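You operate a simulated robot arm through the tools that you are given. There is no shell and no other tool. Be economical: measure what you need, move in short steps, check, and stop when the job is done.

You run a simulated two-armed robot. Do the job below in one go: nothing can be reset, and whatever is moved stays where it is left.

## Task
Shut the blue drain valve, then empty the sludge tray into the grey bin.
Fine: the tray goes back under the spout; close the bin's lid.

The check looks at the end state, three seconds after you hand in, the way a careful person would. Anything else that was tipped, shoved, dropped, spilled or broken makes it a failure. Lids that push on must go on centred and level and be pressed home; caps that screw on are set level and turned clockwise until they are tight.

## Robot
Two 7-joint arms with fingered hands on one trunk, on a base that drives. Base frame: it is fixed to the floor where the robot stands at the start and does not move with it; the origin is under the middle of the robot, x ahead of it, y to its left, z up. Readings come in mm, degrees, newtons and seconds.
The left shoulder is at the start at [60, 166, 902], the right one opposite. With the tool pointing down near the work surface each hand reaches from about 360 to 860 mm from the robot's upright axis, wherever it stands, measured 20 degrees to its own side. Places, roughly: blue drain valve [600, -200, 1000]; grey sludge bin [400, -800, 300]; sludge bin lid [400, -800, 600]; sludge tray (19x19x6 cm) [500, -200, 800]. Payload 5 kg a hand.
Tool frame (each hand has its own): the origin (TCP) lies between the finger pads and is the grasp point; the fingertips stand 32 mm ahead of it; z points along the fingers, y is the line along which they close. Largest opening 160 mm; the body of the gripper starts 89 mm behind the TCP. The gripper is a hand of 3 fingers: y runs from the thumb to the fingers, the wrist lies at [0, 0, -267] in the tool frame, and closing takes about 1.5 s.
Orientation is that of the tool frame in the base frame, as [roll, pitch, yaw] about the fixed x, y, z axes, in that order (R = Rz(yaw) Ry(pitch) Rx(roll)). With the fingers straight down and closing along the base's y, the tool's x points along the base's -x, its y along +y and its z along -z.

## Interface
- The arms move only by the tool nudge_tool. It takes "left_steps", "right_steps" or both (then of equal length, played together; a hand with none holds still); each is a list that holds one entry, the list of rows, each a list of 7 numbers: the turn, a rotation vector about the tool's x, y, z in units of 4 degrees (1.0 is 4 degrees), then the shift along the tool's x, y, z in units of 25 mm (1.0 is 25 mm), then the opening, from 0 (shut) to 1 (fully open). In form: [[[wx, wy, wz, dx, dy, dz, fingers], ...]]. A call has 1 to 20 rows; each row shifts and turns the commanded pose from where the row before left it, along the tool's axes as they then stand. A call with a number of a shift or a turn outside -1 to 1 is refused whole. Rows are played at 5 a second. More than 50 mm and 8.6 degrees between two rows, or a gripper value outside its range, and nothing of the call is played. Where a pose cannot be reached the arm comes as near as it can. A force on the tool above 90 N (or 10 N above the force at the start of the call, whichever is more), or a blocked arm, ends the call early, and 0.2 s more pass. The fingers move at their own pace (about 45 mm/s each) and stop on an object; they squeeze with about 31 N. The grip force told is the motor's: it shows also when the fingers shut on nothing. Time passes only in rows, and 0.2 s behind the last, so rows that do not move let the fingers close. The reply holds the time, the measured pose of the TCP, the force on the tool along the base axes, the opening and the grip force, in the units named above and with some noise, with the torque about the TCP (base axes, N m) and any sound that the robot's microphone picked up, and new pictures: "pictures" is both (left out), scene, wrist or none (wrist: the cameras of the hands that moved).
- Cameras (640 x 400 px; columns grow to the right, rows downward): "scene" is now at [45.2, -36.8, 1552.7]; the picture's right is [-0.46, -0.89, -0.00], its down [-0.61, 0.31, -0.73] and it looks along [0.65, -0.34, -0.68] (base axes); focal length 251 px, centre (320, 200). "left" rides on the left gripper at [-65, -4, -116] in its tool frame; the picture's right is [0.06, -1.00, 0.00], its down [0.87, 0.05, -0.49] and it looks along [0.49, 0.03, 0.87] (tool axes); focal length 261 px, centre (320, 200). "right" rides on the right gripper at [65, -4, -116] in its tool frame; the picture's right is [0.06, 1.00, 0.00], its down [-0.87, 0.05, -0.49] and it looks along [-0.49, 0.03, 0.87] (tool axes); focal length 261 px, centre (320, 200). There is no depth. A picture from a camera that has moved, and an enlarged one, comes with that camera's place and axes in the base frame and with its lens. The place of the scene camera against the robot may be out by one fixed shift of up to 12 mm in any direction.
- move_column(by): slides the trunk up (or, below 0, down) by that many mm; the arms and the scene camera ride with it, the base frame stays. It gives what a move gives, with no picture.
- base_move(legs): drives the robot by 1 to 6 legs, each [ahead, turn to the left] in mm and degrees, along the robot's own axes; the way and the turn of a leg run together, so that a leg with both is an arc; at most 1500 mm and 180 degrees a leg. The arms and the cameras ride along, it lands a little off, and it stops where it bumps. It gives what a move gives, and a new picture of the scene camera.
- hand_shape(shape, hand): the hand has 3 fingers and takes this shape, open, in about a second: jaw (thumb against the fingers, like two jaws); tri (thumb and two fingers); tip (a fingertip pinch); poke (one finger out to press); point (the index stretched); flat (the hand flat); cup (the hand cupped); fist (a fist). The gripper value then closes the fingers along that shape, each until it touches; the sizes above hold for jaw. It gives what a move gives, with no picture.
- head_to(pan, tilt): turns the head with the scene camera to pan (to the left, within 86 degrees either way) and tilt (down, from -29 to 69), counted from straight ahead of the robot. It gives what a move gives, and a new picture of the scene camera.
- zoom(camera, box): a new picture of the part [left, top, right, bottom] of that camera's present view, enlarged. The clock stands still meanwhile.
- finish_job(): hands the job in; it is judged then, once.

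Go step by step. Nothing tells you exact positions but the pictures and the camera data: compare them with the known pose of the tool, close in by small moves and look again before you grip or let go. The budget is 120 turns and 260 pictures, counting those below and the enlarged ones. Unless the task says otherwise, let go and move clear before handing in.

The tools are called after "Emit:" by a JSON object that holds its "op" and its "data". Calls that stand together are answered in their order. nudge_tool: Moves the arms, as the interface text tells. Its arguments: {"type":"object","properties":{"left_steps":{"type":"array","items":{"type":"array","items":{"type":"array","items":{"type":"number"}}}},"right_steps":{"type":"array","items":{"type":"array","items":{"type":"array","items":{"type":"number"}}}},"pictures":{"type":"string","enum":["both","scene","wrist","none"]}},"required":[]} The other tools are called the same way: move_column (by) slides the trunk up or down; hand_shape (shape, hand) gives the hand a shape; base_move (legs) drives the base; head_to (pan, tilt) turns the head that bears the scene camera; zoom (camera, box) takes an enlarged picture of a part of a camera's view; finish_job () hands the job in.

At the start:

```text
clock: 0.0
left_ee_pos: [528.9, -59.2, 1206.0]
left_tool_rot: [-179.9, 0.0, -179.9]
left_force: [0.5, 0.4, 0.5]
left_torque: [-0.02, 0.0, -0.01]
left_finger_gap: 159.9
left_gripper_force: 0.2
left_shape: jaw
right_ee_pos: [359.1, -496.8, 1249.2]
right_tool_rot: [-180.0, 0.0, -179.9]
right_force: [0.1, 0.4, 0.5]
right_torque: [0.03, 0.03, -0.01]
right_finger_gap: 159.8
right_gripper_force: 0.0
right_shape: jaw
trunk travel left (down, up): [-450.0, 140.0]
robot x, y, heading: [-0.4, -1.0, 0.0]
head pan, tilt: [-27.4, 43.0]
```

scene: 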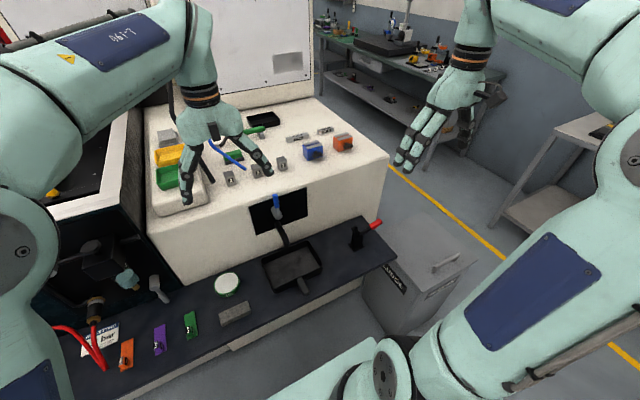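
right: 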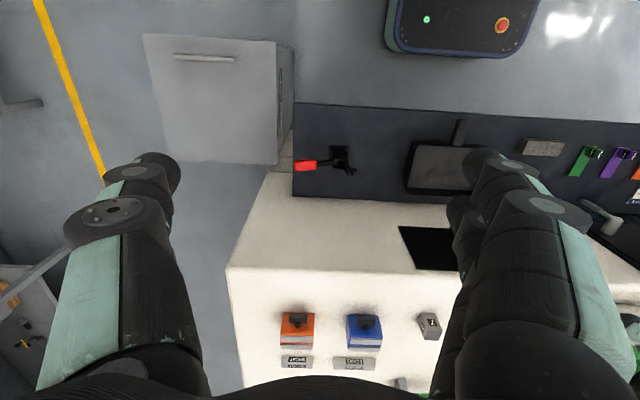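
left: 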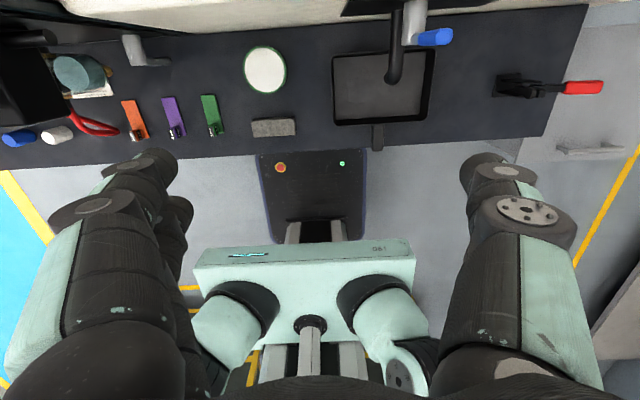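

I see a machine with a recess holding a spout with a blue lever, a tray with a handle below it on a dark shelf, and the grey bin to the right. I'll enlarge the views before moving.

Emit:
{"op": "zoom", "data": {"camera": "scene", "box": [220, 170, 380, 310]}}

Emit:
{"op": "zoom", "data": {"camera": "left", "box": [300, 0, 500, 160]}}

Emit:
{"op": "zoom", "data": {"camera": "scene", "box": [330, 190, 500, 350]}}

```text
2.86 times, centred on (300, 240) of scene
camera zoom: at [45.2, -36.8, 1552.7], right [-0.46, -0.89, 0.0], down [-0.61, 0.31, -0.73], along [0.65, -0.34, -0.68], focal length 718 px, centre (377, 86)
```

zoom: 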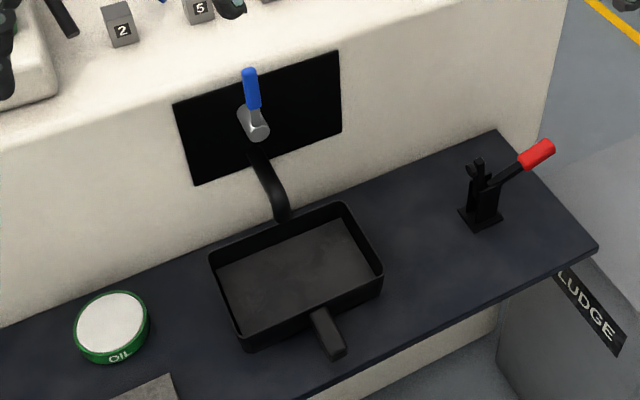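

```text
2.50 times, centred on (400, 80) of left
camera zoom: at [593.7, -64.3, 1322.6], right [-0.06, -1.0, 0.0], down [-0.87, 0.05, 0.49], along [-0.49, 0.03, -0.87], focal length 652 px, centre (120, 500)
```

zoom: 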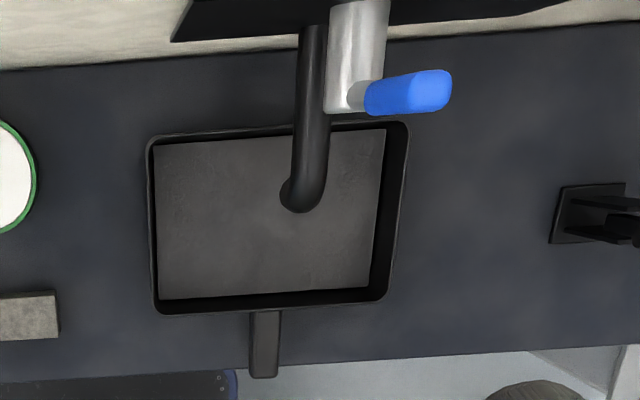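

```text
2.50 times, centred on (415, 270) of scene
camera zoom: at [45.2, -36.8, 1552.7], right [-0.46, -0.89, 0.0], down [-0.61, 0.31, -0.73], along [0.65, -0.34, -0.68], focal length 628 px, centre (82, 25)
```

zoom: 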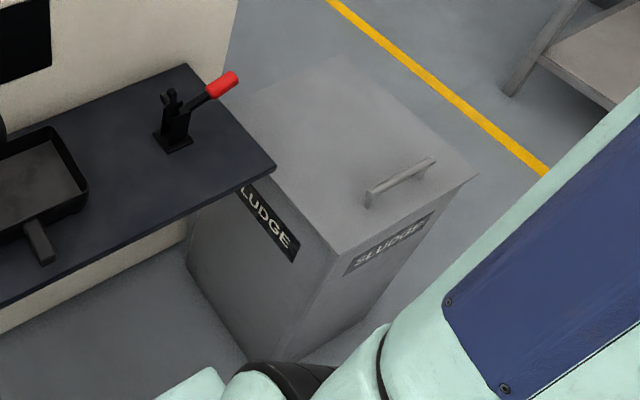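

The lever seems to stand up at about (600, -172, 1000–1055), and the tray handle points at me at about (410–465, -171, 800). I'll back the robot off for room and look at the valve more squarely.

Emit:
{"op": "base_move", "data": {"legs": [[-250, 0]]}}

Emit:
{"op": "head_to", "data": {"pan": -15, "tilt": 40}}

```text
clock: 1.8
left_ee_pos: [277.6, -61.1, 1206.8]
left_tool_rot: [180.0, 0.1, 179.9]
left_force: [-0.1, -0.1, 0.2]
left_torque: [-0.01, -0.06, 0.0]
left_finger_gap: 159.9
left_gripper_force: 0.0
left_shape: jaw
right_ee_pos: [106.8, -497.2, 1250.2]
right_tool_rot: [-180.0, 0.0, 179.9]
right_force: [-0.8, 0.0, 0.0]
right_torque: [0.0, -0.05, 0.0]
right_finger_gap: 159.8
right_gripper_force: 0.0
right_shape: jaw
trunk travel left (down, up): [-450.0, 140.0]
robot x, y, heading: [-247.7, -1.8, 0.0]
head pan, tilt: [-27.4, 43.0]
camera scene: at [-207.4, -36.7, 1552.8], right [-0.46, -0.89, 0.0], down [-0.6, 0.32, -0.73], along [0.65, -0.34, -0.68], focal length 251 px, centre (320, 200)
```

scene: 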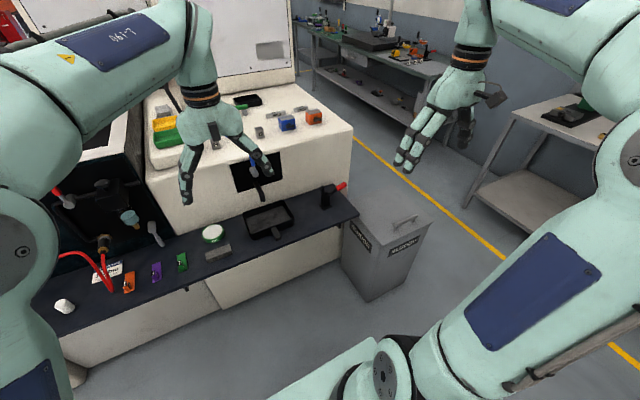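

```text
clock: 2.6
left_ee_pos: [277.1, -61.7, 1205.8]
left_tool_rot: [179.9, 0.0, 179.9]
left_force: [-0.4, 0.4, -0.1]
left_torque: [0.02, -0.02, -0.02]
left_finger_gap: 160.0
left_gripper_force: 0.1
left_shape: jaw
right_ee_pos: [108.2, -496.8, 1249.9]
right_tool_rot: [-180.0, -0.1, 179.9]
right_force: [-0.2, -0.6, 0.0]
right_torque: [0.02, -0.01, 0.03]
right_finger_gap: 159.9
right_gripper_force: 0.0
right_shape: jaw
trunk travel left (down, up): [-450.0, 140.0]
robot x, y, heading: [-251.9, -0.4, -0.2]
head pan, tilt: [-15.0, 40.0]
camera scene: at [-197.6, -20.7, 1557.2], right [-0.26, -0.97, 0.0], down [-0.62, 0.17, -0.77], along [0.74, -0.2, -0.64], focal length 251 px, centre (320, 200)
```

scene: 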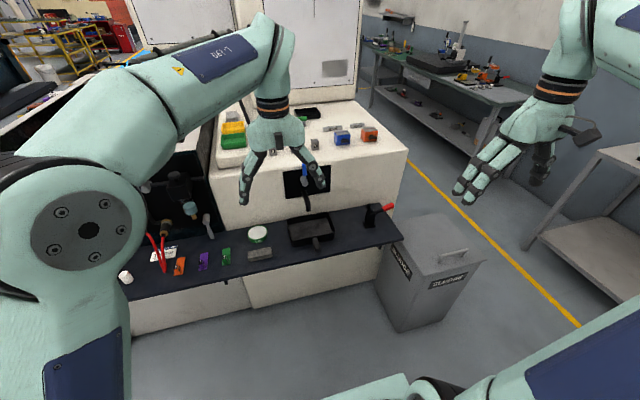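

Left hand will do the valve and tray (its camera ends on top when the fingers point ahead). I'll swing it left and level it, out of the scene camera's view of the valve.

Emit:
{"op": "nudge_tool", "data": {"left_steps": [[[0, -1, 0, 0, 0.5, 0, 1], [0, -1, 0, 0, 0.5, 0, 1], [0, -1, 0, 0, 0.5, 0, 1], [0, -1, 0, 0, 0.5, 0, 1], [0, -1, 0, 0, 0.5, 0, 1], [0, -1, 0, 0, 0.5, 0, 1], [0, -1, 0, 0, 0.5, 0, 1], [0, -1, 0, 0, 0.5, 0, 1], [0, -1, 0, 0, 0.5, 0, 1], [0, -1, 0, 0, 0.5, 0, 1], [0, -1, 0, 0, 0.5, 0, 1], [0, -1, 0, 0, 0.5, 0.3, 1], [0, -1, 0, 0, 0.5, 0.3, 1], [0, -1, 0, 0, 0.5, 0.3, 1], [0, -1, 0, 0, 0.5, 0.3, 1], [0, -1, 0, 0, 0.5, 0.3, 1], [0, -1, 0, 0, 0.5, 0.3, 1], [0, -1, 0, 0, 0.5, 0.3, 1], [0, -1, 0, 0, 0.5, 0.3, 1], [0, -1, 0, 0, 0.5, 0.3, 1]]], "pictures": "both"}}

Emit:
{"op": "zoom", "data": {"camera": "scene", "box": [260, 140, 420, 260]}}

```text
clock: 6.8
left_ee_pos: [324.3, 190.1, 1198.4]
left_tool_rot: [179.8, 80.1, 179.7]
left_force: [1.3, -0.3, -0.5]
left_torque: [-0.02, 0.04, 0.0]
left_finger_gap: 159.7
left_gripper_force: 0.0
left_shape: jaw
left hand out of reach, approached as far as the arm can: row 15, 16
right_ee_pos: [108.0, -498.5, 1249.1]
right_tool_rot: [180.0, 0.0, 179.8]
right_force: [0.2, 0.0, 0.4]
right_torque: [0.01, 0.02, 0.01]
right_finger_gap: 159.6
right_gripper_force: 0.0
right_shape: jaw
trunk travel left (down, up): [-450.0, 140.0]
robot x, y, heading: [-250.8, -1.0, -0.1]
head pan, tilt: [-15.0, 40.0]
camera scene: at [-196.8, -20.8, 1557.1], right [-0.26, -0.97, 0.0], down [-0.62, 0.17, -0.77], along [0.74, -0.2, -0.64], focal length 251 px, centre (320, 200)
camera left: at [222.0, 186.8, 1282.6], right [-0.01, -1.0, -0.06], down [-0.63, 0.06, -0.77], along [0.77, 0.03, -0.63], focal length 261 px, centre (320, 200)
```

scene: 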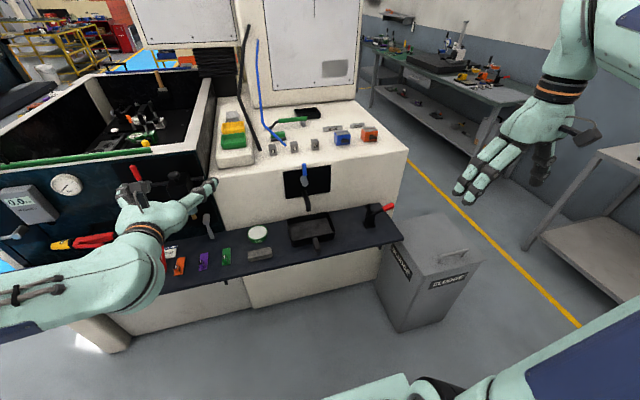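
left: 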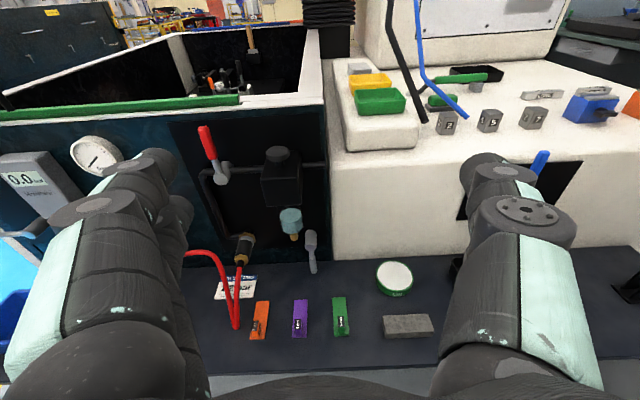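

```text
3.33 times, centred on (340, 200) of scene
camera zoom: at [-196.8, -20.8, 1557.1], right [-0.26, -0.97, 0.0], down [-0.62, 0.17, -0.77], along [0.74, -0.2, -0.64], focal length 838 px, centre (253, 200)
```

zoom: 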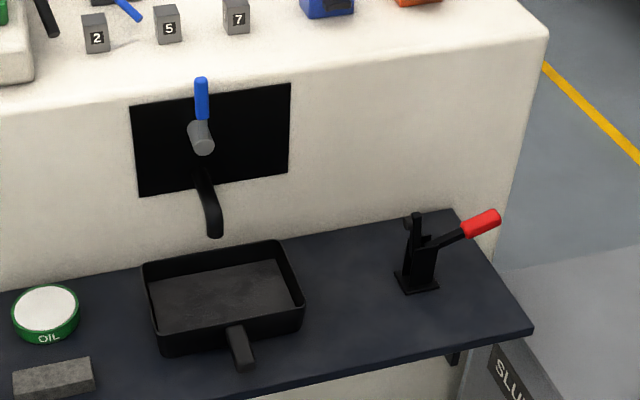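

The lever points up from a stem whose axis runs along x at about (600, -173, 982), with the lever from z 995 to 1057. I'll shut the left fingers, level the hand and bring it to the lever's left side, a bit short of it.

Emit:
{"op": "nudge_tool", "data": {"left_steps": [[[0, -0.84, 0, 0, 0, 0, 0], [0, -0.83, 0, 0, 0, 0, 0], [0, -0.83, 0, 0, 0, 0, 0], [0, 0, 0, 0.525, -0.967, 0.72, 0], [0, 0, 0, 0.525, -0.967, 0.72, 0], [0, 0, 0, 0.525, -0.967, 0.72, 0], [0, 0, 0, 0.525, -0.967, 0.72, 0], [0, 0, 0, 0.525, -0.967, 0.72, 0], [0, 0, 0, 0.525, -0.967, 0.72, 0], [0, 0, 0, 0.525, -0.967, 0.72, 0], [0, 0, 0, 0.525, -0.967, 0.72, 0], [0, 0, 0, 0.525, -0.967, 0.72, 0], [0, 0, 0, 0.525, -0.967, 0.72, 0], [0, 0, 0, 0.525, -0.967, 0.72, 0], [0, 0, 0, 0.525, -0.967, 0.72, 0]]]}}

```text
clock: 10.0
left_ee_pos: [355.8, 149.9, 1205.2]
left_tool_rot: [179.8, 83.0, 179.4]
left_force: [0.2, -0.2, 0.4]
left_torque: [0.0, 0.01, 0.0]
left_finger_gap: 0.1
left_gripper_force: 30.9
left_shape: jaw
left hand out of reach, approached as far as the arm can: row 2, 3, 4, 5, 6, 7, 8, 9, 10, 11, 12, 13, 14, 15
right_ee_pos: [107.7, -497.2, 1249.1]
right_tool_rot: [-180.0, 0.0, 179.9]
right_force: [0.9, 0.7, 0.4]
right_torque: [0.01, 0.02, -0.01]
right_finger_gap: 160.4
right_gripper_force: 0.0
right_shape: jaw
trunk travel left (down, up): [-450.0, 140.0]
robot x, y, heading: [-251.6, 2.5, -0.3]
head pan, tilt: [-15.0, 40.0]
camera scene: at [-197.5, -20.5, 1557.2], right [-0.26, -0.97, 0.0], down [-0.62, 0.17, -0.77], along [0.74, -0.2, -0.64], focal length 251 px, centre (320, 200)
camera left: at [248.4, 145.7, 1284.4], right [-0.01, -1.0, -0.06], down [-0.59, 0.06, -0.8], along [0.8, 0.03, -0.59], focal length 261 px, centre (320, 200)
```

scene: 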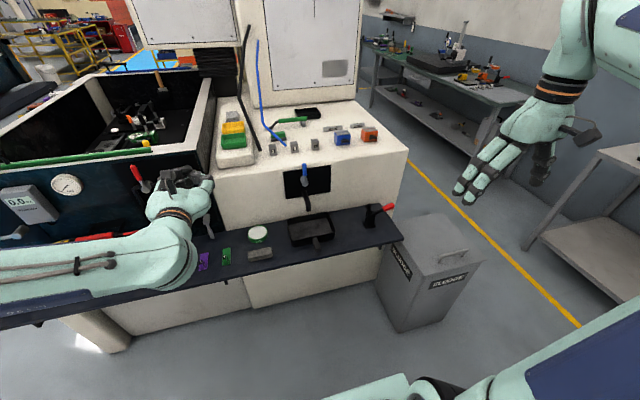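
left: 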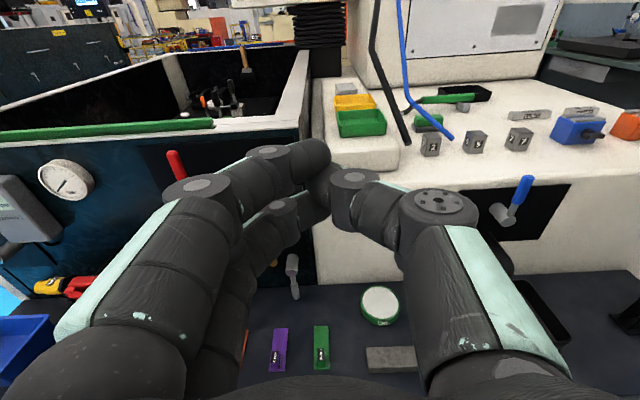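

The wrist hit a joint limit while high up. I'll relax the pitch a bit and go down first.

Emit:
{"op": "nudge_tool", "data": {"left_steps": [[[0, 1, 0, 0.6, 0, 0, 0], [0, 1, 0, 0.8, 0, 0, 0], [0, 0, 0, 0.8, 0, 0.4, 0], [0, 0, 0, 0.8, 0, 0.4, 0], [0, 0, 0, 0.8, 0, 0.4, 0], [0, 0, 0, 0.8, 0, 0.4, 0], [0, 0, 0, 0.8, 0, 0.4, 0], [0, 0, 0, 0.8, 0, 0.4, 0], [0, 0, 0, 0.8, 0, 0.4, 0]]], "pictures": "none"}}

```text
clock: 12.0
left_ee_pos: [371.9, 171.3, 1119.7]
left_tool_rot: [179.4, 74.4, 179.4]
left_force: [0.1, -0.1, -0.1]
left_torque: [-0.01, 0.02, 0.02]
left_finger_gap: 0.0
left_gripper_force: 31.0
left_shape: jaw
left hand out of reach, approached as far as the arm can: row 3, 4, 5, 6, 7, 8, 9
right_ee_pos: [107.5, -496.8, 1250.7]
right_tool_rot: [-179.9, 0.0, 179.9]
right_force: [1.0, 0.4, 0.0]
right_torque: [0.02, -0.01, 0.02]
right_finger_gap: 160.0
right_gripper_force: 0.0
right_shape: jaw
trunk travel left (down, up): [-450.0, 140.0]
robot x, y, heading: [-251.5, 2.7, -0.1]
head pan, tilt: [-15.0, 40.0]
```

Lower was worse too, so the arm is too folded; I'll try reaching farther ahead.

Emit:
{"op": "nudge_tool", "data": {"left_steps": [[[0, 1, 0, 0, 0, 0, 0], [0, 1, 0, 0, 0, 0.3, 0], [0, 0, 0, -0.15, 0, 0.8, 0], [0, 0, 0, -0.15, 0, 0.8, 0], [0, 0, 0, -0.15, 0, 0.8, 0], [0, 0, 0, -0.15, 0, 0.8, 0], [0, 0, 0, -0.15, 0, 0.8, 0]]], "pictures": "scene"}}

```text
clock: 13.6
left_ee_pos: [454.2, 198.7, 1088.6]
left_tool_rot: [-179.8, 67.3, 179.9]
left_force: [0.1, -0.1, -0.2]
left_torque: [0.03, 0.0, 0.01]
left_finger_gap: 0.0
left_gripper_force: 31.2
left_shape: jaw
left hand out of reach, approached as far as the arm can: row 3, 4, 5, 6, 7
right_ee_pos: [107.9, -497.3, 1250.0]
right_tool_rot: [-180.0, 0.0, 179.9]
right_force: [0.3, -0.1, 0.6]
right_torque: [-0.04, 0.02, 0.0]
right_finger_gap: 160.0
right_gripper_force: 0.1
right_shape: jaw
trunk travel left (down, up): [-450.0, 140.0]
robot x, y, heading: [-249.4, 0.9, -0.3]
head pan, tilt: [-15.0, 40.0]
camera scene: at [-197.1, -20.3, 1557.2], right [-0.26, -0.97, 0.0], down [-0.62, 0.17, -0.77], along [0.74, -0.2, -0.64], focal length 251 px, centre (320, 200)
```

scene: 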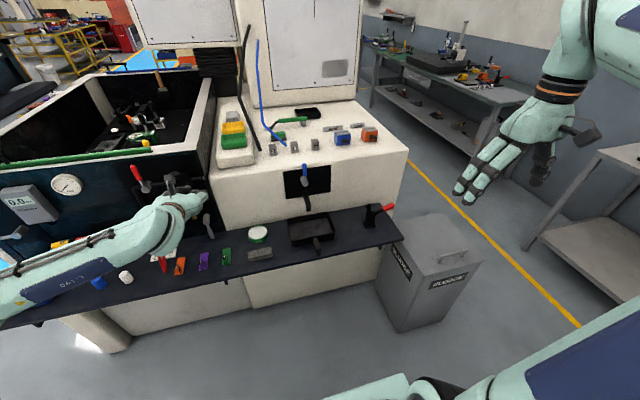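

Level fingers aren't reachable here, but a 45° pitch is easy and good enough to push the lever. I'll go there, stopping to the left of the lever.

Emit:
{"op": "nudge_tool", "data": {"left_steps": [[[0, 1, 0, 0, 0, 0, 0], [0, 1, 0, 0, 0, 0, 0], [0, 1, 0, 0, 0, 0, 0], [0, 1, 0, 0, 0, 0, 0], [0, 1, 0, 0, 0, 0, 0], [0, 0.6, 0, 0, 0, 0, 0], [0, 0, 0, -0.2, -0.965, 0.2, 0], [0, 0, 0, -0.2, -0.965, 0.2, 0], [0, 0, 0, -0.2, -0.965, 0.2, 0], [0, 0, 0, -0.2, -0.965, 0.2, 0], [0, 0, 0, -0.2, -0.965, 0.2, 0], [0, 0, 0, -0.2, -0.965, 0.2, 0], [0, 0, 0, -0.2, -0.965, 0.2, 0], [0, 0, 0, -0.2, -0.965, 0.2, 0], [0, 0, 0, -0.2, -0.965, 0.2, 0], [0, 0, 0, -0.2, -0.965, 0.2, 0], [0, 0, 0, -0.2, -0.965, 0.2, 0], [0, 0, 0, -0.2, -0.965, 0.2, 0]]]}}

```text
clock: 17.4
left_ee_pos: [438.8, 232.8, 1082.0]
left_tool_rot: [-179.9, 44.8, 180.0]
left_force: [0.7, -0.2, -0.9]
left_torque: [-0.01, -0.01, 0.0]
left_finger_gap: 0.0
left_gripper_force: 31.3
left_shape: jaw
left hand out of reach, approached as far as the arm can: row 1, 3, 4, 5, 6, 7, 8, 9, 10, 11, 12, 13, 14, 15, 16, 17, 18
right_ee_pos: [108.7, -497.1, 1250.2]
right_tool_rot: [-180.0, 0.0, 180.0]
right_force: [-0.7, 0.3, -0.1]
right_torque: [-0.03, -0.01, 0.01]
right_finger_gap: 160.1
right_gripper_force: 0.1
right_shape: jaw
trunk travel left (down, up): [-450.0, 140.0]
robot x, y, heading: [-251.4, 2.0, -0.1]
head pan, tilt: [-15.0, 40.0]
camera scene: at [-197.4, -20.4, 1557.2], right [-0.26, -0.97, 0.0], down [-0.62, 0.17, -0.77], along [0.74, -0.2, -0.64], focal length 251 px, centre (320, 200)
camera left: at [402.8, 228.7, 1211.0], right [-0.05, -1.0, -0.04], down [-0.96, 0.06, -0.27], along [0.27, 0.03, -0.96], focal length 261 px, centre (320, 200)
```

scene: 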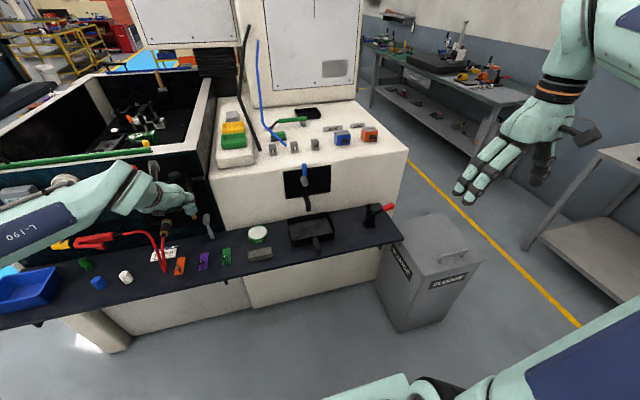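
left: 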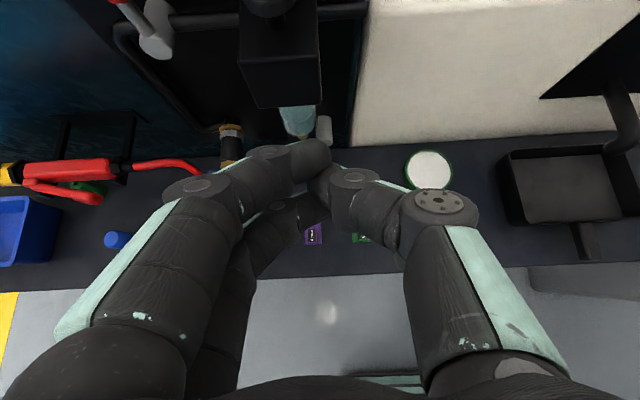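

The arm has wandered into a joint limit; I'll fold back to the tool-down posture to recover.

Emit:
{"op": "nudge_tool", "data": {"left_steps": [[[0, 1, 0, 0, 0, 0, 0], [0, 1, 0, 0, 0, -0.4, 0], [0, 1, 0, 0, 0, -0.4, 0], [0, 1, 0, 0, 0, -0.4, 0], [0, 1, 0, 0, 0, -0.4, 0], [0, 1, 0, 0, 0, -0.4, 0], [0, 1, 0, 0, 0, -0.4, 0], [0, 1, 0, 0, 0, -0.4, 0], [0, 1, 0, 0, 0, -0.4, 0], [0, 1, 0, 0, 0, -0.4, 0], [0, 1, 0, 0, 0, -0.4, 0], [0, 0.25, 0, 0, 0, -0.4, 0], [0, 0, 0, 0, -0.5, 0, 0], [0, 0, 0, 0, -0.5, 0, 0], [0, 0, 0, 0, -0.5, 0, 0], [0, 0, 0, 0, -0.5, 0, 0]]], "pictures": "scene"}}

```text
clock: 20.8
left_ee_pos: [379.6, 355.2, 1162.4]
left_tool_rot: [-179.4, 16.4, -179.2]
left_force: [-0.5, 0.8, 0.8]
left_torque: [0.04, 0.03, 0.03]
left_finger_gap: 0.0
left_gripper_force: 30.8
left_shape: jaw
left hand out of reach, approached as far as the arm can: row 1, 2, 3, 4, 5, 6, 7, 8, 9, 10, 11, 12, 13, 14, 15, 16
right_ee_pos: [107.5, -497.4, 1249.8]
right_tool_rot: [-180.0, 0.1, 179.9]
right_force: [0.1, -0.7, 0.2]
right_torque: [0.0, 0.01, 0.0]
right_finger_gap: 160.0
right_gripper_force: 0.2
right_shape: jaw
trunk travel left (down, up): [-450.0, 140.0]
robot x, y, heading: [-253.7, -0.7, -0.2]
head pan, tilt: [-15.0, 40.0]
camera scene: at [-197.5, -20.4, 1557.2], right [-0.26, -0.97, 0.0], down [-0.62, 0.17, -0.77], along [0.74, -0.2, -0.64], focal length 251 px, centre (320, 200)
```

scene: 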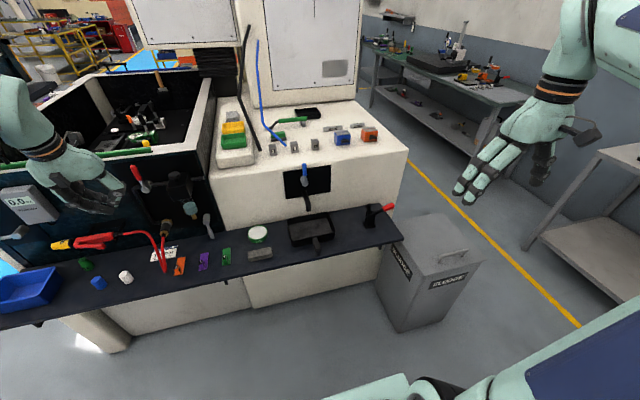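

I'll try a plain move right and back to see how the arm recovers.

Emit:
{"op": "nudge_tool", "data": {"left_steps": [[[0, 0, 0, 0.3, -0.8, 0, 0], [0, 0, 0, 0.3, -0.8, 0, 0], [0, 0, 0, 0.3, -0.8, 0, 0], [0, 0, 0, 0.3, -0.8, 0, 0], [0, 0, 0, 0.3, -0.8, 0, 0], [0, 0, 0, 0, -0.8, 0, 0], [0, 0, 0, 0, -0.8, 0, 0], [0, 0, 0, 0, -0.8, 0, 0], [0, 0, 0, 0, -0.8, 0, 0], [0, 0, 0, 0, -0.8, 0, 0]]], "pictures": "none"}}

Emit:
{"op": "head_to", "data": {"pan": 40, "tilt": 40}}

```text
clock: 23.0
left_ee_pos: [343.4, 291.0, 1168.6]
left_tool_rot: [-179.3, 16.5, -179.2]
left_force: [-0.3, -0.4, -0.6]
left_torque: [0.0, -0.06, -0.01]
left_finger_gap: 0.1
left_gripper_force: 31.0
left_shape: jaw
left hand out of reach, approached as far as the arm can: row 1, 3, 4, 5, 6, 7, 8, 9, 10
right_ee_pos: [108.8, -498.1, 1249.4]
right_tool_rot: [-180.0, 0.1, 179.8]
right_force: [-0.4, 0.4, 0.2]
right_torque: [0.0, 0.0, 0.04]
right_finger_gap: 159.8
right_gripper_force: 0.0
right_shape: jaw
trunk travel left (down, up): [-450.0, 140.0]
robot x, y, heading: [-252.2, -1.5, 0.0]
head pan, tilt: [-15.0, 40.0]
```

```text
clock: 24.2
left_ee_pos: [343.3, 290.4, 1170.2]
left_tool_rot: [-179.3, 16.5, -179.2]
left_force: [-0.4, 0.2, 0.7]
left_torque: [0.0, 0.01, 0.01]
left_finger_gap: 0.3
left_gripper_force: 30.8
left_shape: jaw
right_ee_pos: [107.2, -496.9, 1248.9]
right_tool_rot: [-179.9, 0.0, 179.9]
right_force: [-0.1, 0.1, -0.2]
right_torque: [-0.01, 0.02, 0.0]
right_finger_gap: 159.8
right_gripper_force: 0.1
right_shape: jaw
trunk travel left (down, up): [-450.0, 140.0]
robot x, y, heading: [-251.5, -0.4, -0.0]
head pan, tilt: [40.0, 40.0]
camera scene: at [-214.3, 56.2, 1557.2], right [0.64, -0.77, 0.0], down [-0.49, -0.41, -0.77], along [0.59, 0.49, -0.64], focal length 251 px, centre (320, 200)
```

scene: 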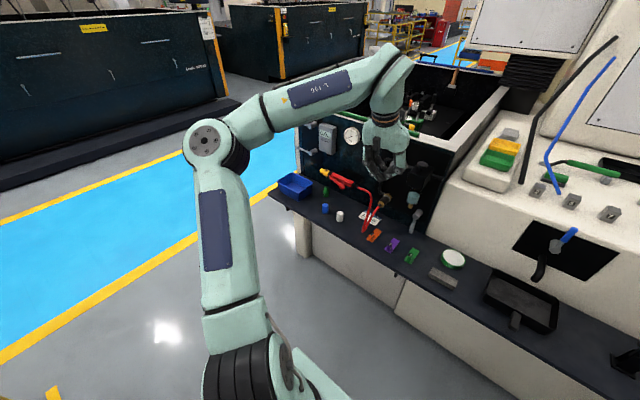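

The elbow is out to the left and up. I'll try turning straight down and raising.

Emit:
{"op": "nudge_tool", "data": {"left_steps": [[[0, 1, 0, 0, 0, -0.5, 0], [0, 1, 0, 0, 0, -0.5, 0], [0, 1, 0, 0, 0, -0.5, 0], [0, 1, 0, 0, 0, -0.5, 0], [0, 0, 0, 0.4, 0, -0.3, 0], [0, 0, 0, 0.4, 0, -0.3, 0], [0, 0, 0, 0.4, -0.3, 0, 0], [0, 0, 0, 0.4, -0.3, 0, 0], [0, 0, 0, 0.4, -0.3, 0, 0]]], "pictures": "none"}}

```text
clock: 26.2
left_ee_pos: [281.0, 289.7, 1192.9]
left_tool_rot: [-178.6, 13.1, -178.3]
left_force: [0.0, -0.8, -0.1]
left_torque: [0.02, -0.02, 0.02]
left_finger_gap: 0.0
left_gripper_force: 31.8
left_shape: jaw
left hand out of reach, approached as far as the arm can: row 1, 2, 3, 4
right_ee_pos: [107.0, -498.5, 1251.4]
right_tool_rot: [180.0, 0.1, 179.9]
right_force: [-0.1, 0.8, -0.4]
right_torque: [0.0, 0.02, -0.05]
right_finger_gap: 160.0
right_gripper_force: 0.0
right_shape: jaw
trunk travel left (down, up): [-450.0, 140.0]
robot x, y, heading: [-248.8, 0.8, 0.0]
head pan, tilt: [40.0, 40.0]
```

It is freeing up; I'll continue to straight down and then move right.

Emit:
{"op": "nudge_tool", "data": {"left_steps": [[[0, 0.8, 0, 0.3, 0, -0.3, 0], [0, 0.8, 0, 0.3, 0, -0.3, 0], [0, 0.8, 0, 0.3, 0, -0.3, 0], [0, 0.8, 0, 0.3, 0, 0, 0], [0, 0, 0, 0.3, -0.5, 0, 0], [0, 0, 0, 0, -0.8, 0, 0], [0, 0, 0, 0, -0.8, 0, 0], [0, 0, 0, 0, -0.8, 0, 0], [0, 0, 0, 0, -0.8, 0, 0], [0, 0, 0, 0, -0.8, 0, 0], [0, 0, 0, 0, -0.8, 0, 0], [0, 0, 0, 0, -0.8, 0, 0]]], "pictures": "none"}}

```text
clock: 28.8
left_ee_pos: [239.4, 275.9, 1211.3]
left_tool_rot: [-178.5, 0.3, -178.6]
left_force: [0.0, -0.1, -0.1]
left_torque: [0.03, -0.02, 0.01]
left_finger_gap: 0.0
left_gripper_force: 31.0
left_shape: jaw
left hand out of reach, approached as far as the arm can: row 6, 7, 8, 9, 10, 11, 12
right_ee_pos: [106.6, -497.3, 1250.1]
right_tool_rot: [-180.0, 0.0, 179.9]
right_force: [-0.9, -0.3, 0.0]
right_torque: [-0.03, -0.01, -0.01]
right_finger_gap: 160.0
right_gripper_force: 0.0
right_shape: jaw
trunk travel left (down, up): [-450.0, 140.0]
robot x, y, heading: [-249.8, -3.6, -0.3]
head pan, tilt: [40.0, 40.0]
```

I'll test whether letting the hand yaw clockwise lets it move right.

Emit:
{"op": "nudge_tool", "data": {"left_steps": [[[0, 0, 1, 0, 0, 0, 0], [0, 0, 1, 0, 0, 0, 0], [0, 0, 1, 0, 0, 0, 0], [0, 0, 1, 0, 0, 0, 0], [0, 0, 1, 0, -0.5, 0, 0], [0, 0, 0, 0, -0.8, 0, 0], [0, 0, 0, 0, -0.8, 0, 0], [0, 0, 0, 0, -0.8, 0, 0], [0, 0, 0, 0, -0.8, 0, 0]]], "pictures": "scene"}}

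```text
clock: 30.8
left_ee_pos: [237.4, 265.2, 1212.5]
left_tool_rot: [-178.6, 1.3, 161.8]
left_force: [0.8, -0.5, 0.5]
left_torque: [0.02, -0.04, 0.0]
left_finger_gap: 0.0
left_gripper_force: 31.0
left_shape: jaw
left hand out of reach, approached as far as the arm can: row 6, 7, 8, 9
right_ee_pos: [107.7, -496.8, 1251.6]
right_tool_rot: [-180.0, 0.0, 179.9]
right_force: [0.8, 0.3, -0.2]
right_torque: [-0.01, 0.02, 0.02]
right_finger_gap: 159.7
right_gripper_force: 0.1
right_shape: jaw
trunk travel left (down, up): [-450.0, 140.0]
robot x, y, heading: [-251.0, 2.2, -0.0]
head pan, tilt: [40.0, 40.0]
camera scene: at [-214.4, 56.4, 1557.2], right [0.64, -0.77, 0.0], down [-0.49, -0.41, -0.77], along [0.59, 0.49, -0.64], focal length 251 px, centre (320, 200)
```

scene: 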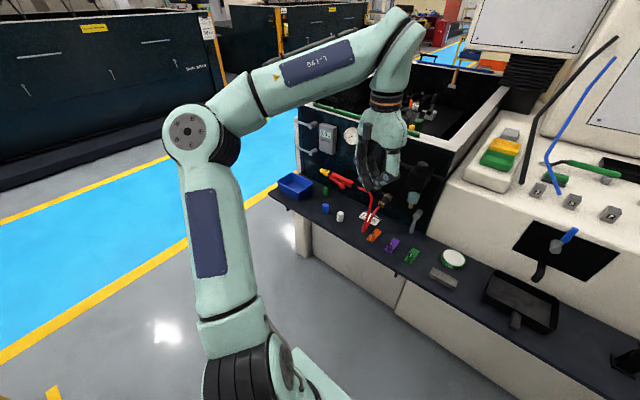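

I'll lower the hand (it's high relative to the shoulder), and then try going right.

Emit:
{"op": "nudge_tool", "data": {"left_steps": [[[0, 0, 0, 0, 0, 1, 0], [0, 0, 0, 0, 0, 1, 0], [0, 0, 0, 0, 0, 1, 0], [0, 0, 0, 0, 0, 1, 0], [0, 0, 0, 0, 0, 1, 0], [0, 0, 0, 0, 0, 1, 0], [0, 0, 0, 0, -0.8, 0, 0], [0, 0, 0, 0, -0.8, 0, 0], [0, 0, 0, 0, -0.8, 0, 0], [0, 0, 0, 0, -0.8, 0, 0]]], "pictures": "none"}}

```text
clock: 33.0
left_ee_pos: [218.8, 203.5, 1064.0]
left_tool_rot: [-178.9, 0.8, 161.7]
left_force: [-0.4, -0.3, 0.6]
left_torque: [0.07, -0.03, 0.0]
left_finger_gap: 0.0
left_gripper_force: 31.2
left_shape: jaw
left hand out of reach, approached as far as the arm can: row 10
right_ee_pos: [106.7, -498.2, 1250.2]
right_tool_rot: [179.9, 0.1, 179.9]
right_force: [-0.4, 0.2, 0.5]
right_torque: [0.01, -0.04, -0.01]
right_finger_gap: 159.6
right_gripper_force: 0.0
right_shape: jaw
trunk travel left (down, up): [-450.0, 140.0]
robot x, y, heading: [-253.3, 0.3, -0.0]
head pan, tilt: [40.0, 40.0]
```

Lower relative to the shoulder works. I'll raise the trunk fully, then lower the hand again and go right.

Emit:
{"op": "move_column", "data": {"by": 140}}

Emit:
{"op": "nudge_tool", "data": {"left_steps": [[[0, 0, 0, 0, 0, 1, 0], [0, 0, 0, 0, 0, 1, 0], [0, 0, 0, 0, 0, 1, 0], [0, 0, 0, 0, 0, 1, 0], [0, 0, 0, 0, 0, 1, 0], [0, 0, 0, 0, 0, 0.8, 0], [0, 0, -1, 0, -0.8, 0, 0], [0, 0, -1, 0, -0.8, 0, 0], [0, 0, -1, 0, -0.8, 0, 0], [0, 0, -1, 0, -0.8, 0, 0], [0, 0, -0.6, 0, -0.8, 0, 0], [0, 0, 0, 0, -0.8, 0, 0]]], "pictures": "none"}}

Emit:
{"op": "head_to", "data": {"pan": -5, "tilt": 40}}

```text
clock: 34.7
left_ee_pos: [219.0, 205.7, 1203.7]
left_tool_rot: [-178.7, 0.9, 161.6]
left_force: [0.5, -0.4, -0.5]
left_torque: [-0.01, 0.0, 0.0]
left_finger_gap: 0.0
left_gripper_force: 30.1
left_shape: jaw
right_ee_pos: [107.6, -498.0, 1390.2]
right_tool_rot: [-180.0, 0.0, 179.9]
right_force: [-0.1, -0.8, 1.0]
right_torque: [0.0, 0.0, 0.0]
right_finger_gap: 159.7
right_gripper_force: 0.1
right_shape: jaw
trunk travel left (down, up): [-590.0, 0.0]
robot x, y, heading: [-247.6, 1.7, -0.3]
head pan, tilt: [40.0, 40.0]
```

```text
clock: 37.3
left_ee_pos: [184.2, 180.6, 1074.5]
left_tool_rot: [-178.0, 0.4, 179.6]
left_force: [0.2, -0.9, -0.9]
left_torque: [0.02, 0.04, 0.0]
left_finger_gap: 0.0
left_gripper_force: 31.0
left_shape: jaw
left hand out of reach, approached as far as the arm can: row 7, 8, 9, 10, 11, 12
right_ee_pos: [108.6, -497.2, 1391.0]
right_tool_rot: [180.0, 0.0, 179.9]
right_force: [-0.1, -1.1, -0.7]
right_torque: [0.01, -0.03, 0.0]
right_finger_gap: 159.8
right_gripper_force: 0.1
right_shape: jaw
trunk travel left (down, up): [-590.0, 0.0]
robot x, y, heading: [-251.0, 0.7, 0.1]
head pan, tilt: [40.0, 40.0]
```

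```text
clock: 38.4
left_ee_pos: [183.7, 179.5, 1073.9]
left_tool_rot: [-178.0, 0.4, 179.6]
left_force: [-0.3, 0.1, 0.2]
left_torque: [0.01, 0.01, 0.01]
left_finger_gap: 0.0
left_gripper_force: 31.1
left_shape: jaw
right_ee_pos: [106.4, -498.4, 1390.4]
right_tool_rot: [180.0, 0.1, 180.0]
right_force: [-0.5, -0.3, 0.2]
right_torque: [0.01, -0.01, 0.02]
right_finger_gap: 159.9
right_gripper_force: 0.0
right_shape: jaw
trunk travel left (down, up): [-590.0, 0.0]
robot x, y, heading: [-251.7, -1.8, -0.1]
head pan, tilt: [-5.0, 40.0]
camera scene: at [-194.8, -5.7, 1697.2], right [-0.09, -1.0, 0.0], down [-0.64, 0.06, -0.77], along [0.76, -0.07, -0.64], focal length 251 px, centre (320, 200)
```

scene: 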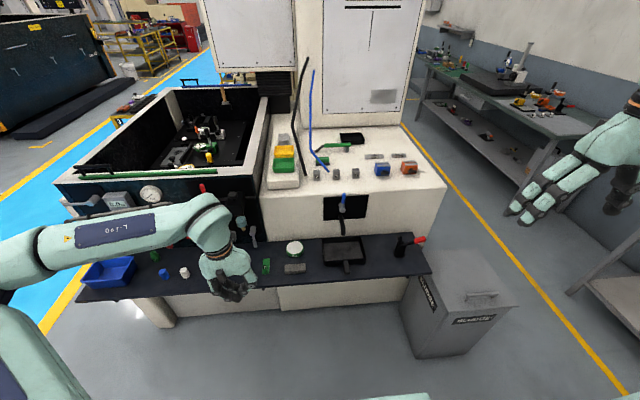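

The left arm is stuck on a limit to the right; the right arm sits in a good posture, so I'll use it with the tool down. Driving ahead 200 mm with the trunk up.

Emit:
{"op": "base_move", "data": {"legs": [[200, 0]]}}

Emit:
{"op": "nudge_tool", "data": {"right_steps": [[[0, 0, 0, -0.8, 0.9, 0.5, 0], [0, 0, 0, -0.8, 0.9, 0.5, 0], [0, 0, 0, -0.8, 0.9, 0.5, 0], [0, 0, 0, -0.8, 0.9, 0.5, 0], [0, 0, 0, -0.8, 0.9, 0.5, 0], [0, 0, 0, -0.8, 0.9, 0.5, 0], [0, 0, 0, -0.8, 0.9, 0.5, 0], [0, 0, 0, -0.8, 0.9, 0.5, 0], [0, 0, 0, -0.8, 0.9, 0.5, 0], [0, 0, 0, -0.8, 0.9, 0.5, 0], [0, 0, 0, -0.8, 0.9, 0.5, 0], [0, 0, 0, -0.8, 0.9, 0.5, 0], [0, 0, 0, 0, 0.9, 0.5, 0], [0, 0, 0, 0, 0.9, 0.5, 0]]]}}

```text
clock: 40.0
left_ee_pos: [385.3, 179.8, 1074.8]
left_tool_rot: [-178.0, 0.4, 179.7]
left_force: [0.9, -0.8, 1.0]
left_torque: [0.02, 0.03, -0.02]
left_finger_gap: 0.3
left_gripper_force: 31.0
left_shape: jaw
right_ee_pos: [309.0, -497.7, 1389.7]
right_tool_rot: [180.0, -0.1, 180.0]
right_force: [0.0, 0.3, -0.1]
right_torque: [0.01, 0.04, 0.01]
right_finger_gap: 160.0
right_gripper_force: 0.0
right_shape: jaw
trunk travel left (down, up): [-590.0, 0.0]
robot x, y, heading: [-54.2, -1.6, 0.2]
head pan, tilt: [-5.0, 40.0]
camera scene: at [6.9, -6.1, 1697.1], right [-0.09, -1.0, 0.0], down [-0.64, 0.06, -0.77], along [0.76, -0.07, -0.64], focal length 251 px, centre (320, 200)
```

scene: 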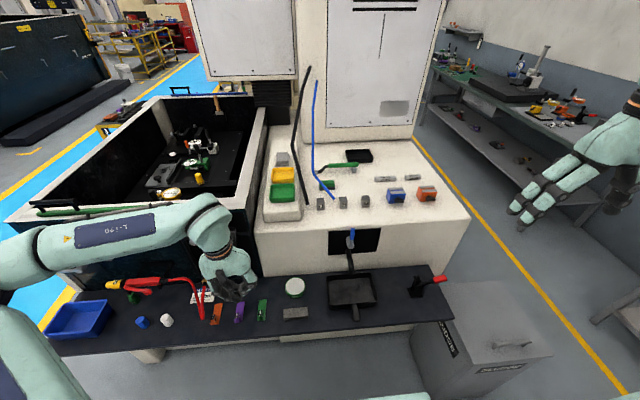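

```text
clock: 43.0
left_ee_pos: [383.2, 179.6, 1074.9]
left_tool_rot: [-178.0, 0.3, 179.7]
left_force: [0.2, 0.3, 0.2]
left_torque: [0.0, 0.01, -0.02]
left_finger_gap: 0.0
left_gripper_force: 31.0
left_shape: jaw
right_ee_pos: [548.3, -183.3, 1214.0]
right_tool_rot: [180.0, 0.0, 180.0]
right_force: [0.4, -0.8, -0.4]
right_torque: [0.0, 0.02, 0.01]
right_finger_gap: 0.0
right_gripper_force: 31.1
right_shape: jaw
trunk travel left (down, up): [-590.0, 0.0]
robot x, y, heading: [-48.1, 2.4, 0.0]
head pan, tilt: [-5.0, 40.0]
camera scene: at [5.6, -5.3, 1697.2], right [-0.09, -1.0, 0.0], down [-0.64, 0.06, -0.77], along [0.76, -0.07, -0.64], focal length 251 px, centre (320, 200)
camera right: at [484.0, -187.4, 1329.8], right [-0.06, 1.0, 0.0], down [0.87, 0.05, 0.49], along [0.49, 0.03, -0.87], focal length 261 px, centre (320, 200)
```

scene: 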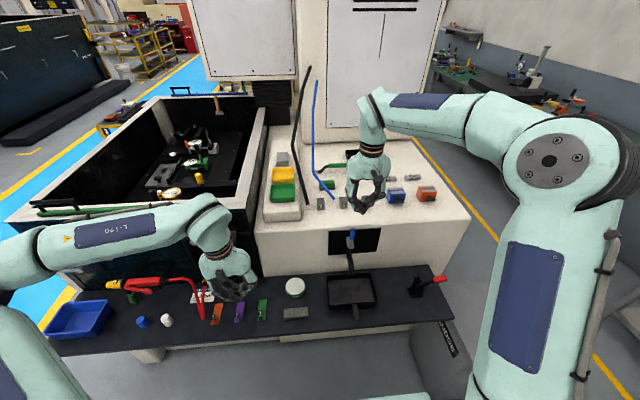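
right: 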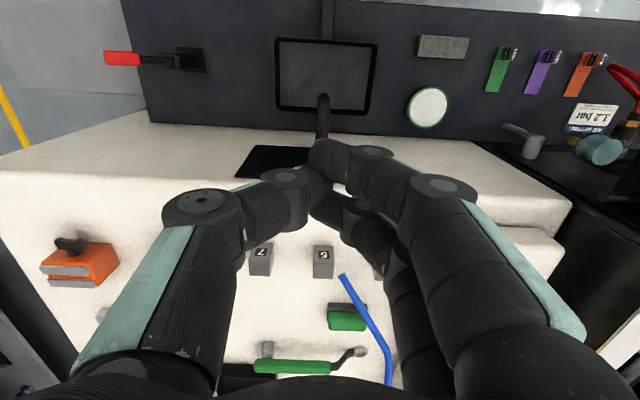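

Face of the machine is at x≈635, so the lever (x≈600) stands just in front of it. I'll move the closed fingers to the left of the lever, then go partway down.

Emit:
{"op": "nudge_tool", "data": {"right_steps": [[[0, 0, 0, -0.5, 0.8, 0, 0], [0, 0, 0, -0.5, 0.8, 0, 0], [0, 0, 0, -0.5, 0.8, 0, 0], [0, 0, 0, 0, 0, 0.9, 0], [0, 0, 0, 0, 0, 0.9, 0], [0, 0, 0, 0, 0, 0.9, 0], [0, 0, 0, 0, 0, 0.9, 0]]]}}

Emit:
{"op": "zoom", "data": {"camera": "scene", "box": [300, 170, 420, 270]}}

```text
clock: 44.6
left_ee_pos: [384.1, 180.7, 1075.2]
left_tool_rot: [-178.0, 0.3, 179.7]
left_force: [-0.1, -0.9, 0.1]
left_torque: [-0.03, 0.0, -0.01]
left_finger_gap: 0.0
left_gripper_force: 30.5
left_shape: jaw
right_ee_pos: [585.4, -121.6, 1124.0]
right_tool_rot: [180.0, 0.0, 179.9]
right_force: [0.1, 0.6, 0.1]
right_torque: [-0.01, 0.01, 0.02]
right_finger_gap: 0.0
right_gripper_force: 31.2
right_shape: jaw
trunk travel left (down, up): [-590.0, 0.0]
robot x, y, heading: [-50.7, 2.4, -0.3]
head pan, tilt: [-5.0, 40.0]
camera scene: at [5.5, -5.7, 1697.2], right [-0.09, -1.0, 0.0], down [-0.64, 0.06, -0.77], along [0.76, -0.07, -0.64], focal length 251 px, centre (320, 200)
camera right: at [521.2, -127.1, 1240.2], right [-0.06, 1.0, 0.0], down [0.87, 0.05, 0.49], along [0.49, 0.03, -0.87], focal length 261 px, centre (320, 200)
```

scene: 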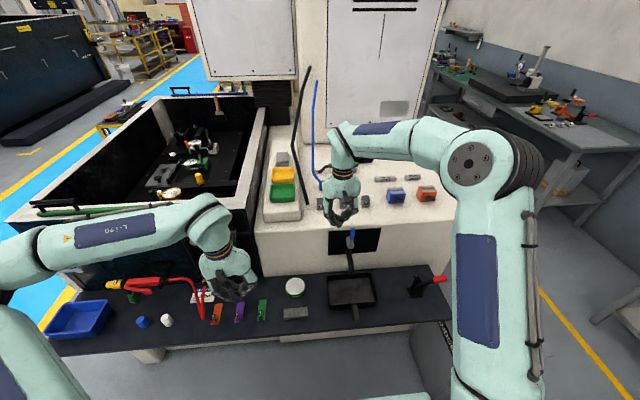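
right: 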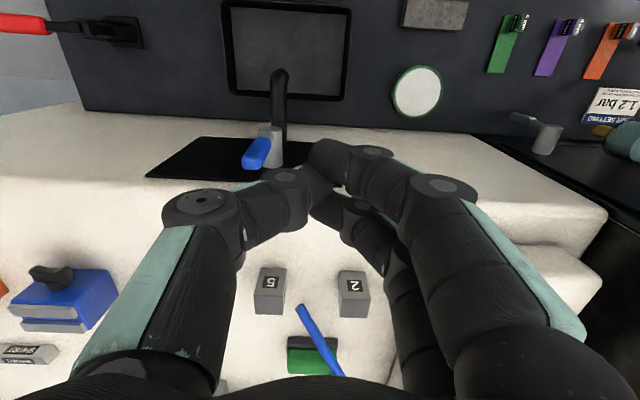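

```text
4.00 times, centred on (360, 220) of scene
camera zoom: at [5.5, -5.7, 1697.2], right [-0.09, -1.0, 0.0], down [-0.64, 0.06, -0.77], along [0.76, -0.07, -0.64], focal length 1006 px, centre (160, 120)
```

zoom: 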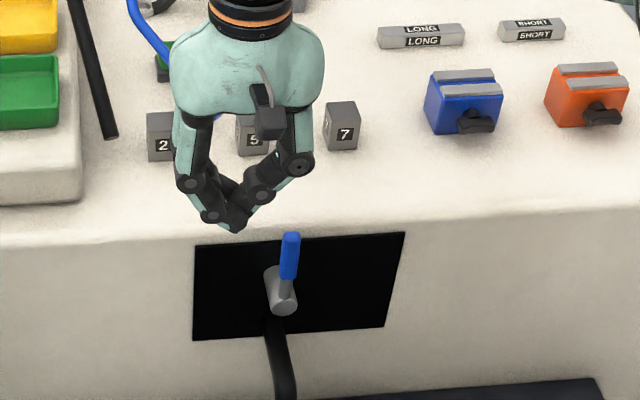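

The thumb slopes outward above its tip, so I'll shift left another 30 mm and then descend beside the lever.

Emit:
{"op": "nudge_tool", "data": {"right_steps": [[[0, 0, 0, -0.2, 0.6, 0, 0], [0, 0, 0, -0.2, 0.6, 0, 0], [0, 0, 0, 0, 0, 0.8, 0], [0, 0, 0, 0, 0, 0.8, 0], [0, 0, 0, 0, 0, 0.8, 0], [0, 0, 0, 0, 0, 0.6, 0]]]}}

Emit:
{"op": "zoom", "data": {"camera": "scene", "box": [300, 170, 420, 270]}}

```text
clock: 46.0
left_ee_pos: [382.7, 179.6, 1074.6]
left_tool_rot: [-178.0, 0.4, 179.7]
left_force: [-0.1, 0.6, 0.0]
left_torque: [-0.03, 0.04, -0.01]
left_finger_gap: 0.0
left_gripper_force: 31.5
left_shape: jaw
right_ee_pos: [596.6, -91.8, 1049.6]
right_tool_rot: [180.0, 0.0, 179.9]
right_force: [-0.1, 0.4, 0.8]
right_torque: [-0.01, -0.02, 0.01]
right_finger_gap: 0.2
right_gripper_force: 31.3
right_shape: jaw
trunk travel left (down, up): [-590.0, 0.0]
robot x, y, heading: [-51.4, 1.6, -0.1]
head pan, tilt: [-5.0, 40.0]
camera scene: at [5.3, -5.9, 1697.2], right [-0.09, -1.0, 0.0], down [-0.64, 0.06, -0.77], along [0.76, -0.07, -0.64], focal length 251 px, centre (320, 200)
camera right: at [531.1, -97.4, 1164.9], right [-0.06, 1.0, 0.0], down [0.87, 0.05, 0.49], along [0.49, 0.03, -0.87], focal length 261 px, centre (320, 200)
```

scene: 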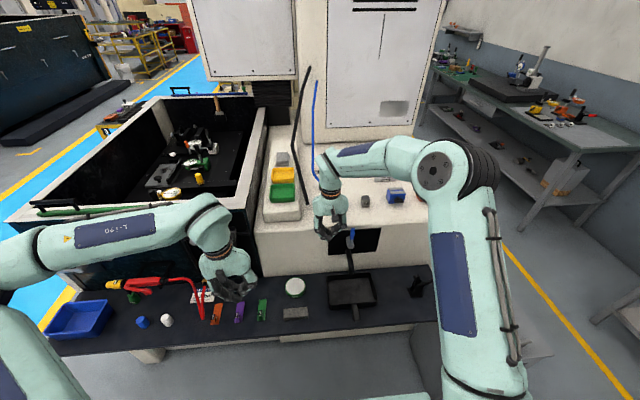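
right: 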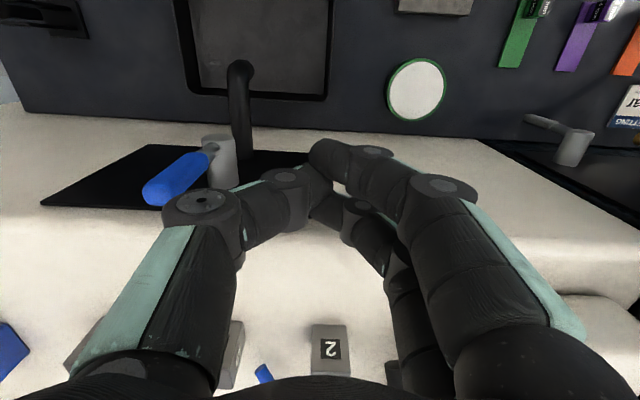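

```text
4.00 times, centred on (360, 220) of scene
camera zoom: at [5.3, -5.9, 1697.2], right [-0.09, -1.0, 0.0], down [-0.64, 0.06, -0.77], along [0.76, -0.07, -0.64], focal length 1006 px, centre (160, 120)
```

zoom: 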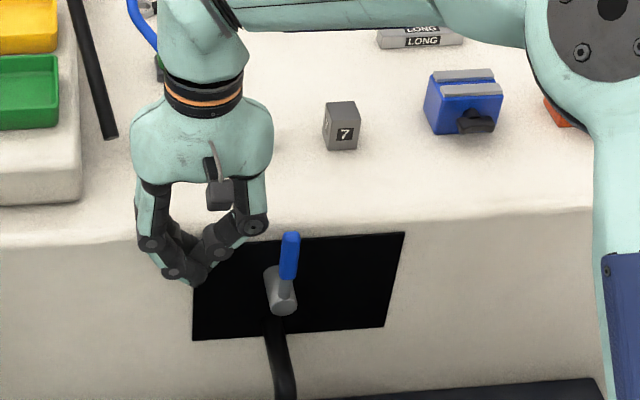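

About 25 mm remains to the lever. I'll push right (clockwise) slowly and watch force and lever.

Emit:
{"op": "nudge_tool", "data": {"right_steps": [[[0, 0, 0, 0, -0.5, 0, 0], [0, 0, 0, 0, -0.5, 0, 0], [0, 0, 0, 0, -0.5, 0, 0], [0, 0, 0, 0, -0.5, 0, 0]]], "pictures": "wrist"}}

Emit:
{"op": "zoom", "data": {"camera": "scene", "box": [300, 170, 420, 270]}}

```text
clock: 47.0
left_ee_pos: [382.4, 181.2, 1074.4]
left_tool_rot: [-178.1, 0.4, 179.7]
left_force: [-0.2, -0.7, 0.1]
left_torque: [0.02, 0.0, 0.02]
left_finger_gap: 0.1
left_gripper_force: 31.3
left_shape: jaw
right_ee_pos: [595.1, -143.1, 1049.8]
right_tool_rot: [179.9, 0.2, 180.0]
right_force: [-0.3, 0.8, 2.1]
right_torque: [-0.03, -0.01, -0.01]
right_finger_gap: 0.0
right_gripper_force: 30.8
right_shape: jaw
trunk travel left (down, up): [-590.0, 0.0]
robot x, y, heading: [-49.9, 1.9, 0.1]
head pan, tilt: [-5.0, 40.0]
camera right: at [530.9, -148.1, 1165.8], right [-0.06, 1.0, 0.0], down [0.87, 0.05, 0.49], along [0.49, 0.03, -0.87], focal length 261 px, centre (320, 200)
```

right: 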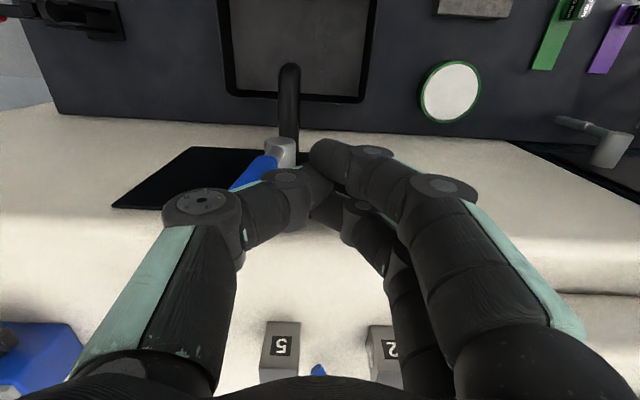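

```text
4.00 times, centred on (360, 220) of scene
camera zoom: at [4.9, -6.1, 1697.2], right [-0.09, -1.0, 0.0], down [-0.64, 0.06, -0.77], along [0.76, -0.07, -0.64], focal length 1006 px, centre (160, 120)
```

zoom: 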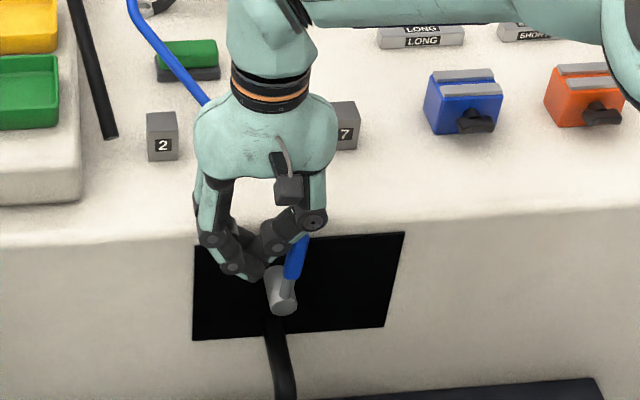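

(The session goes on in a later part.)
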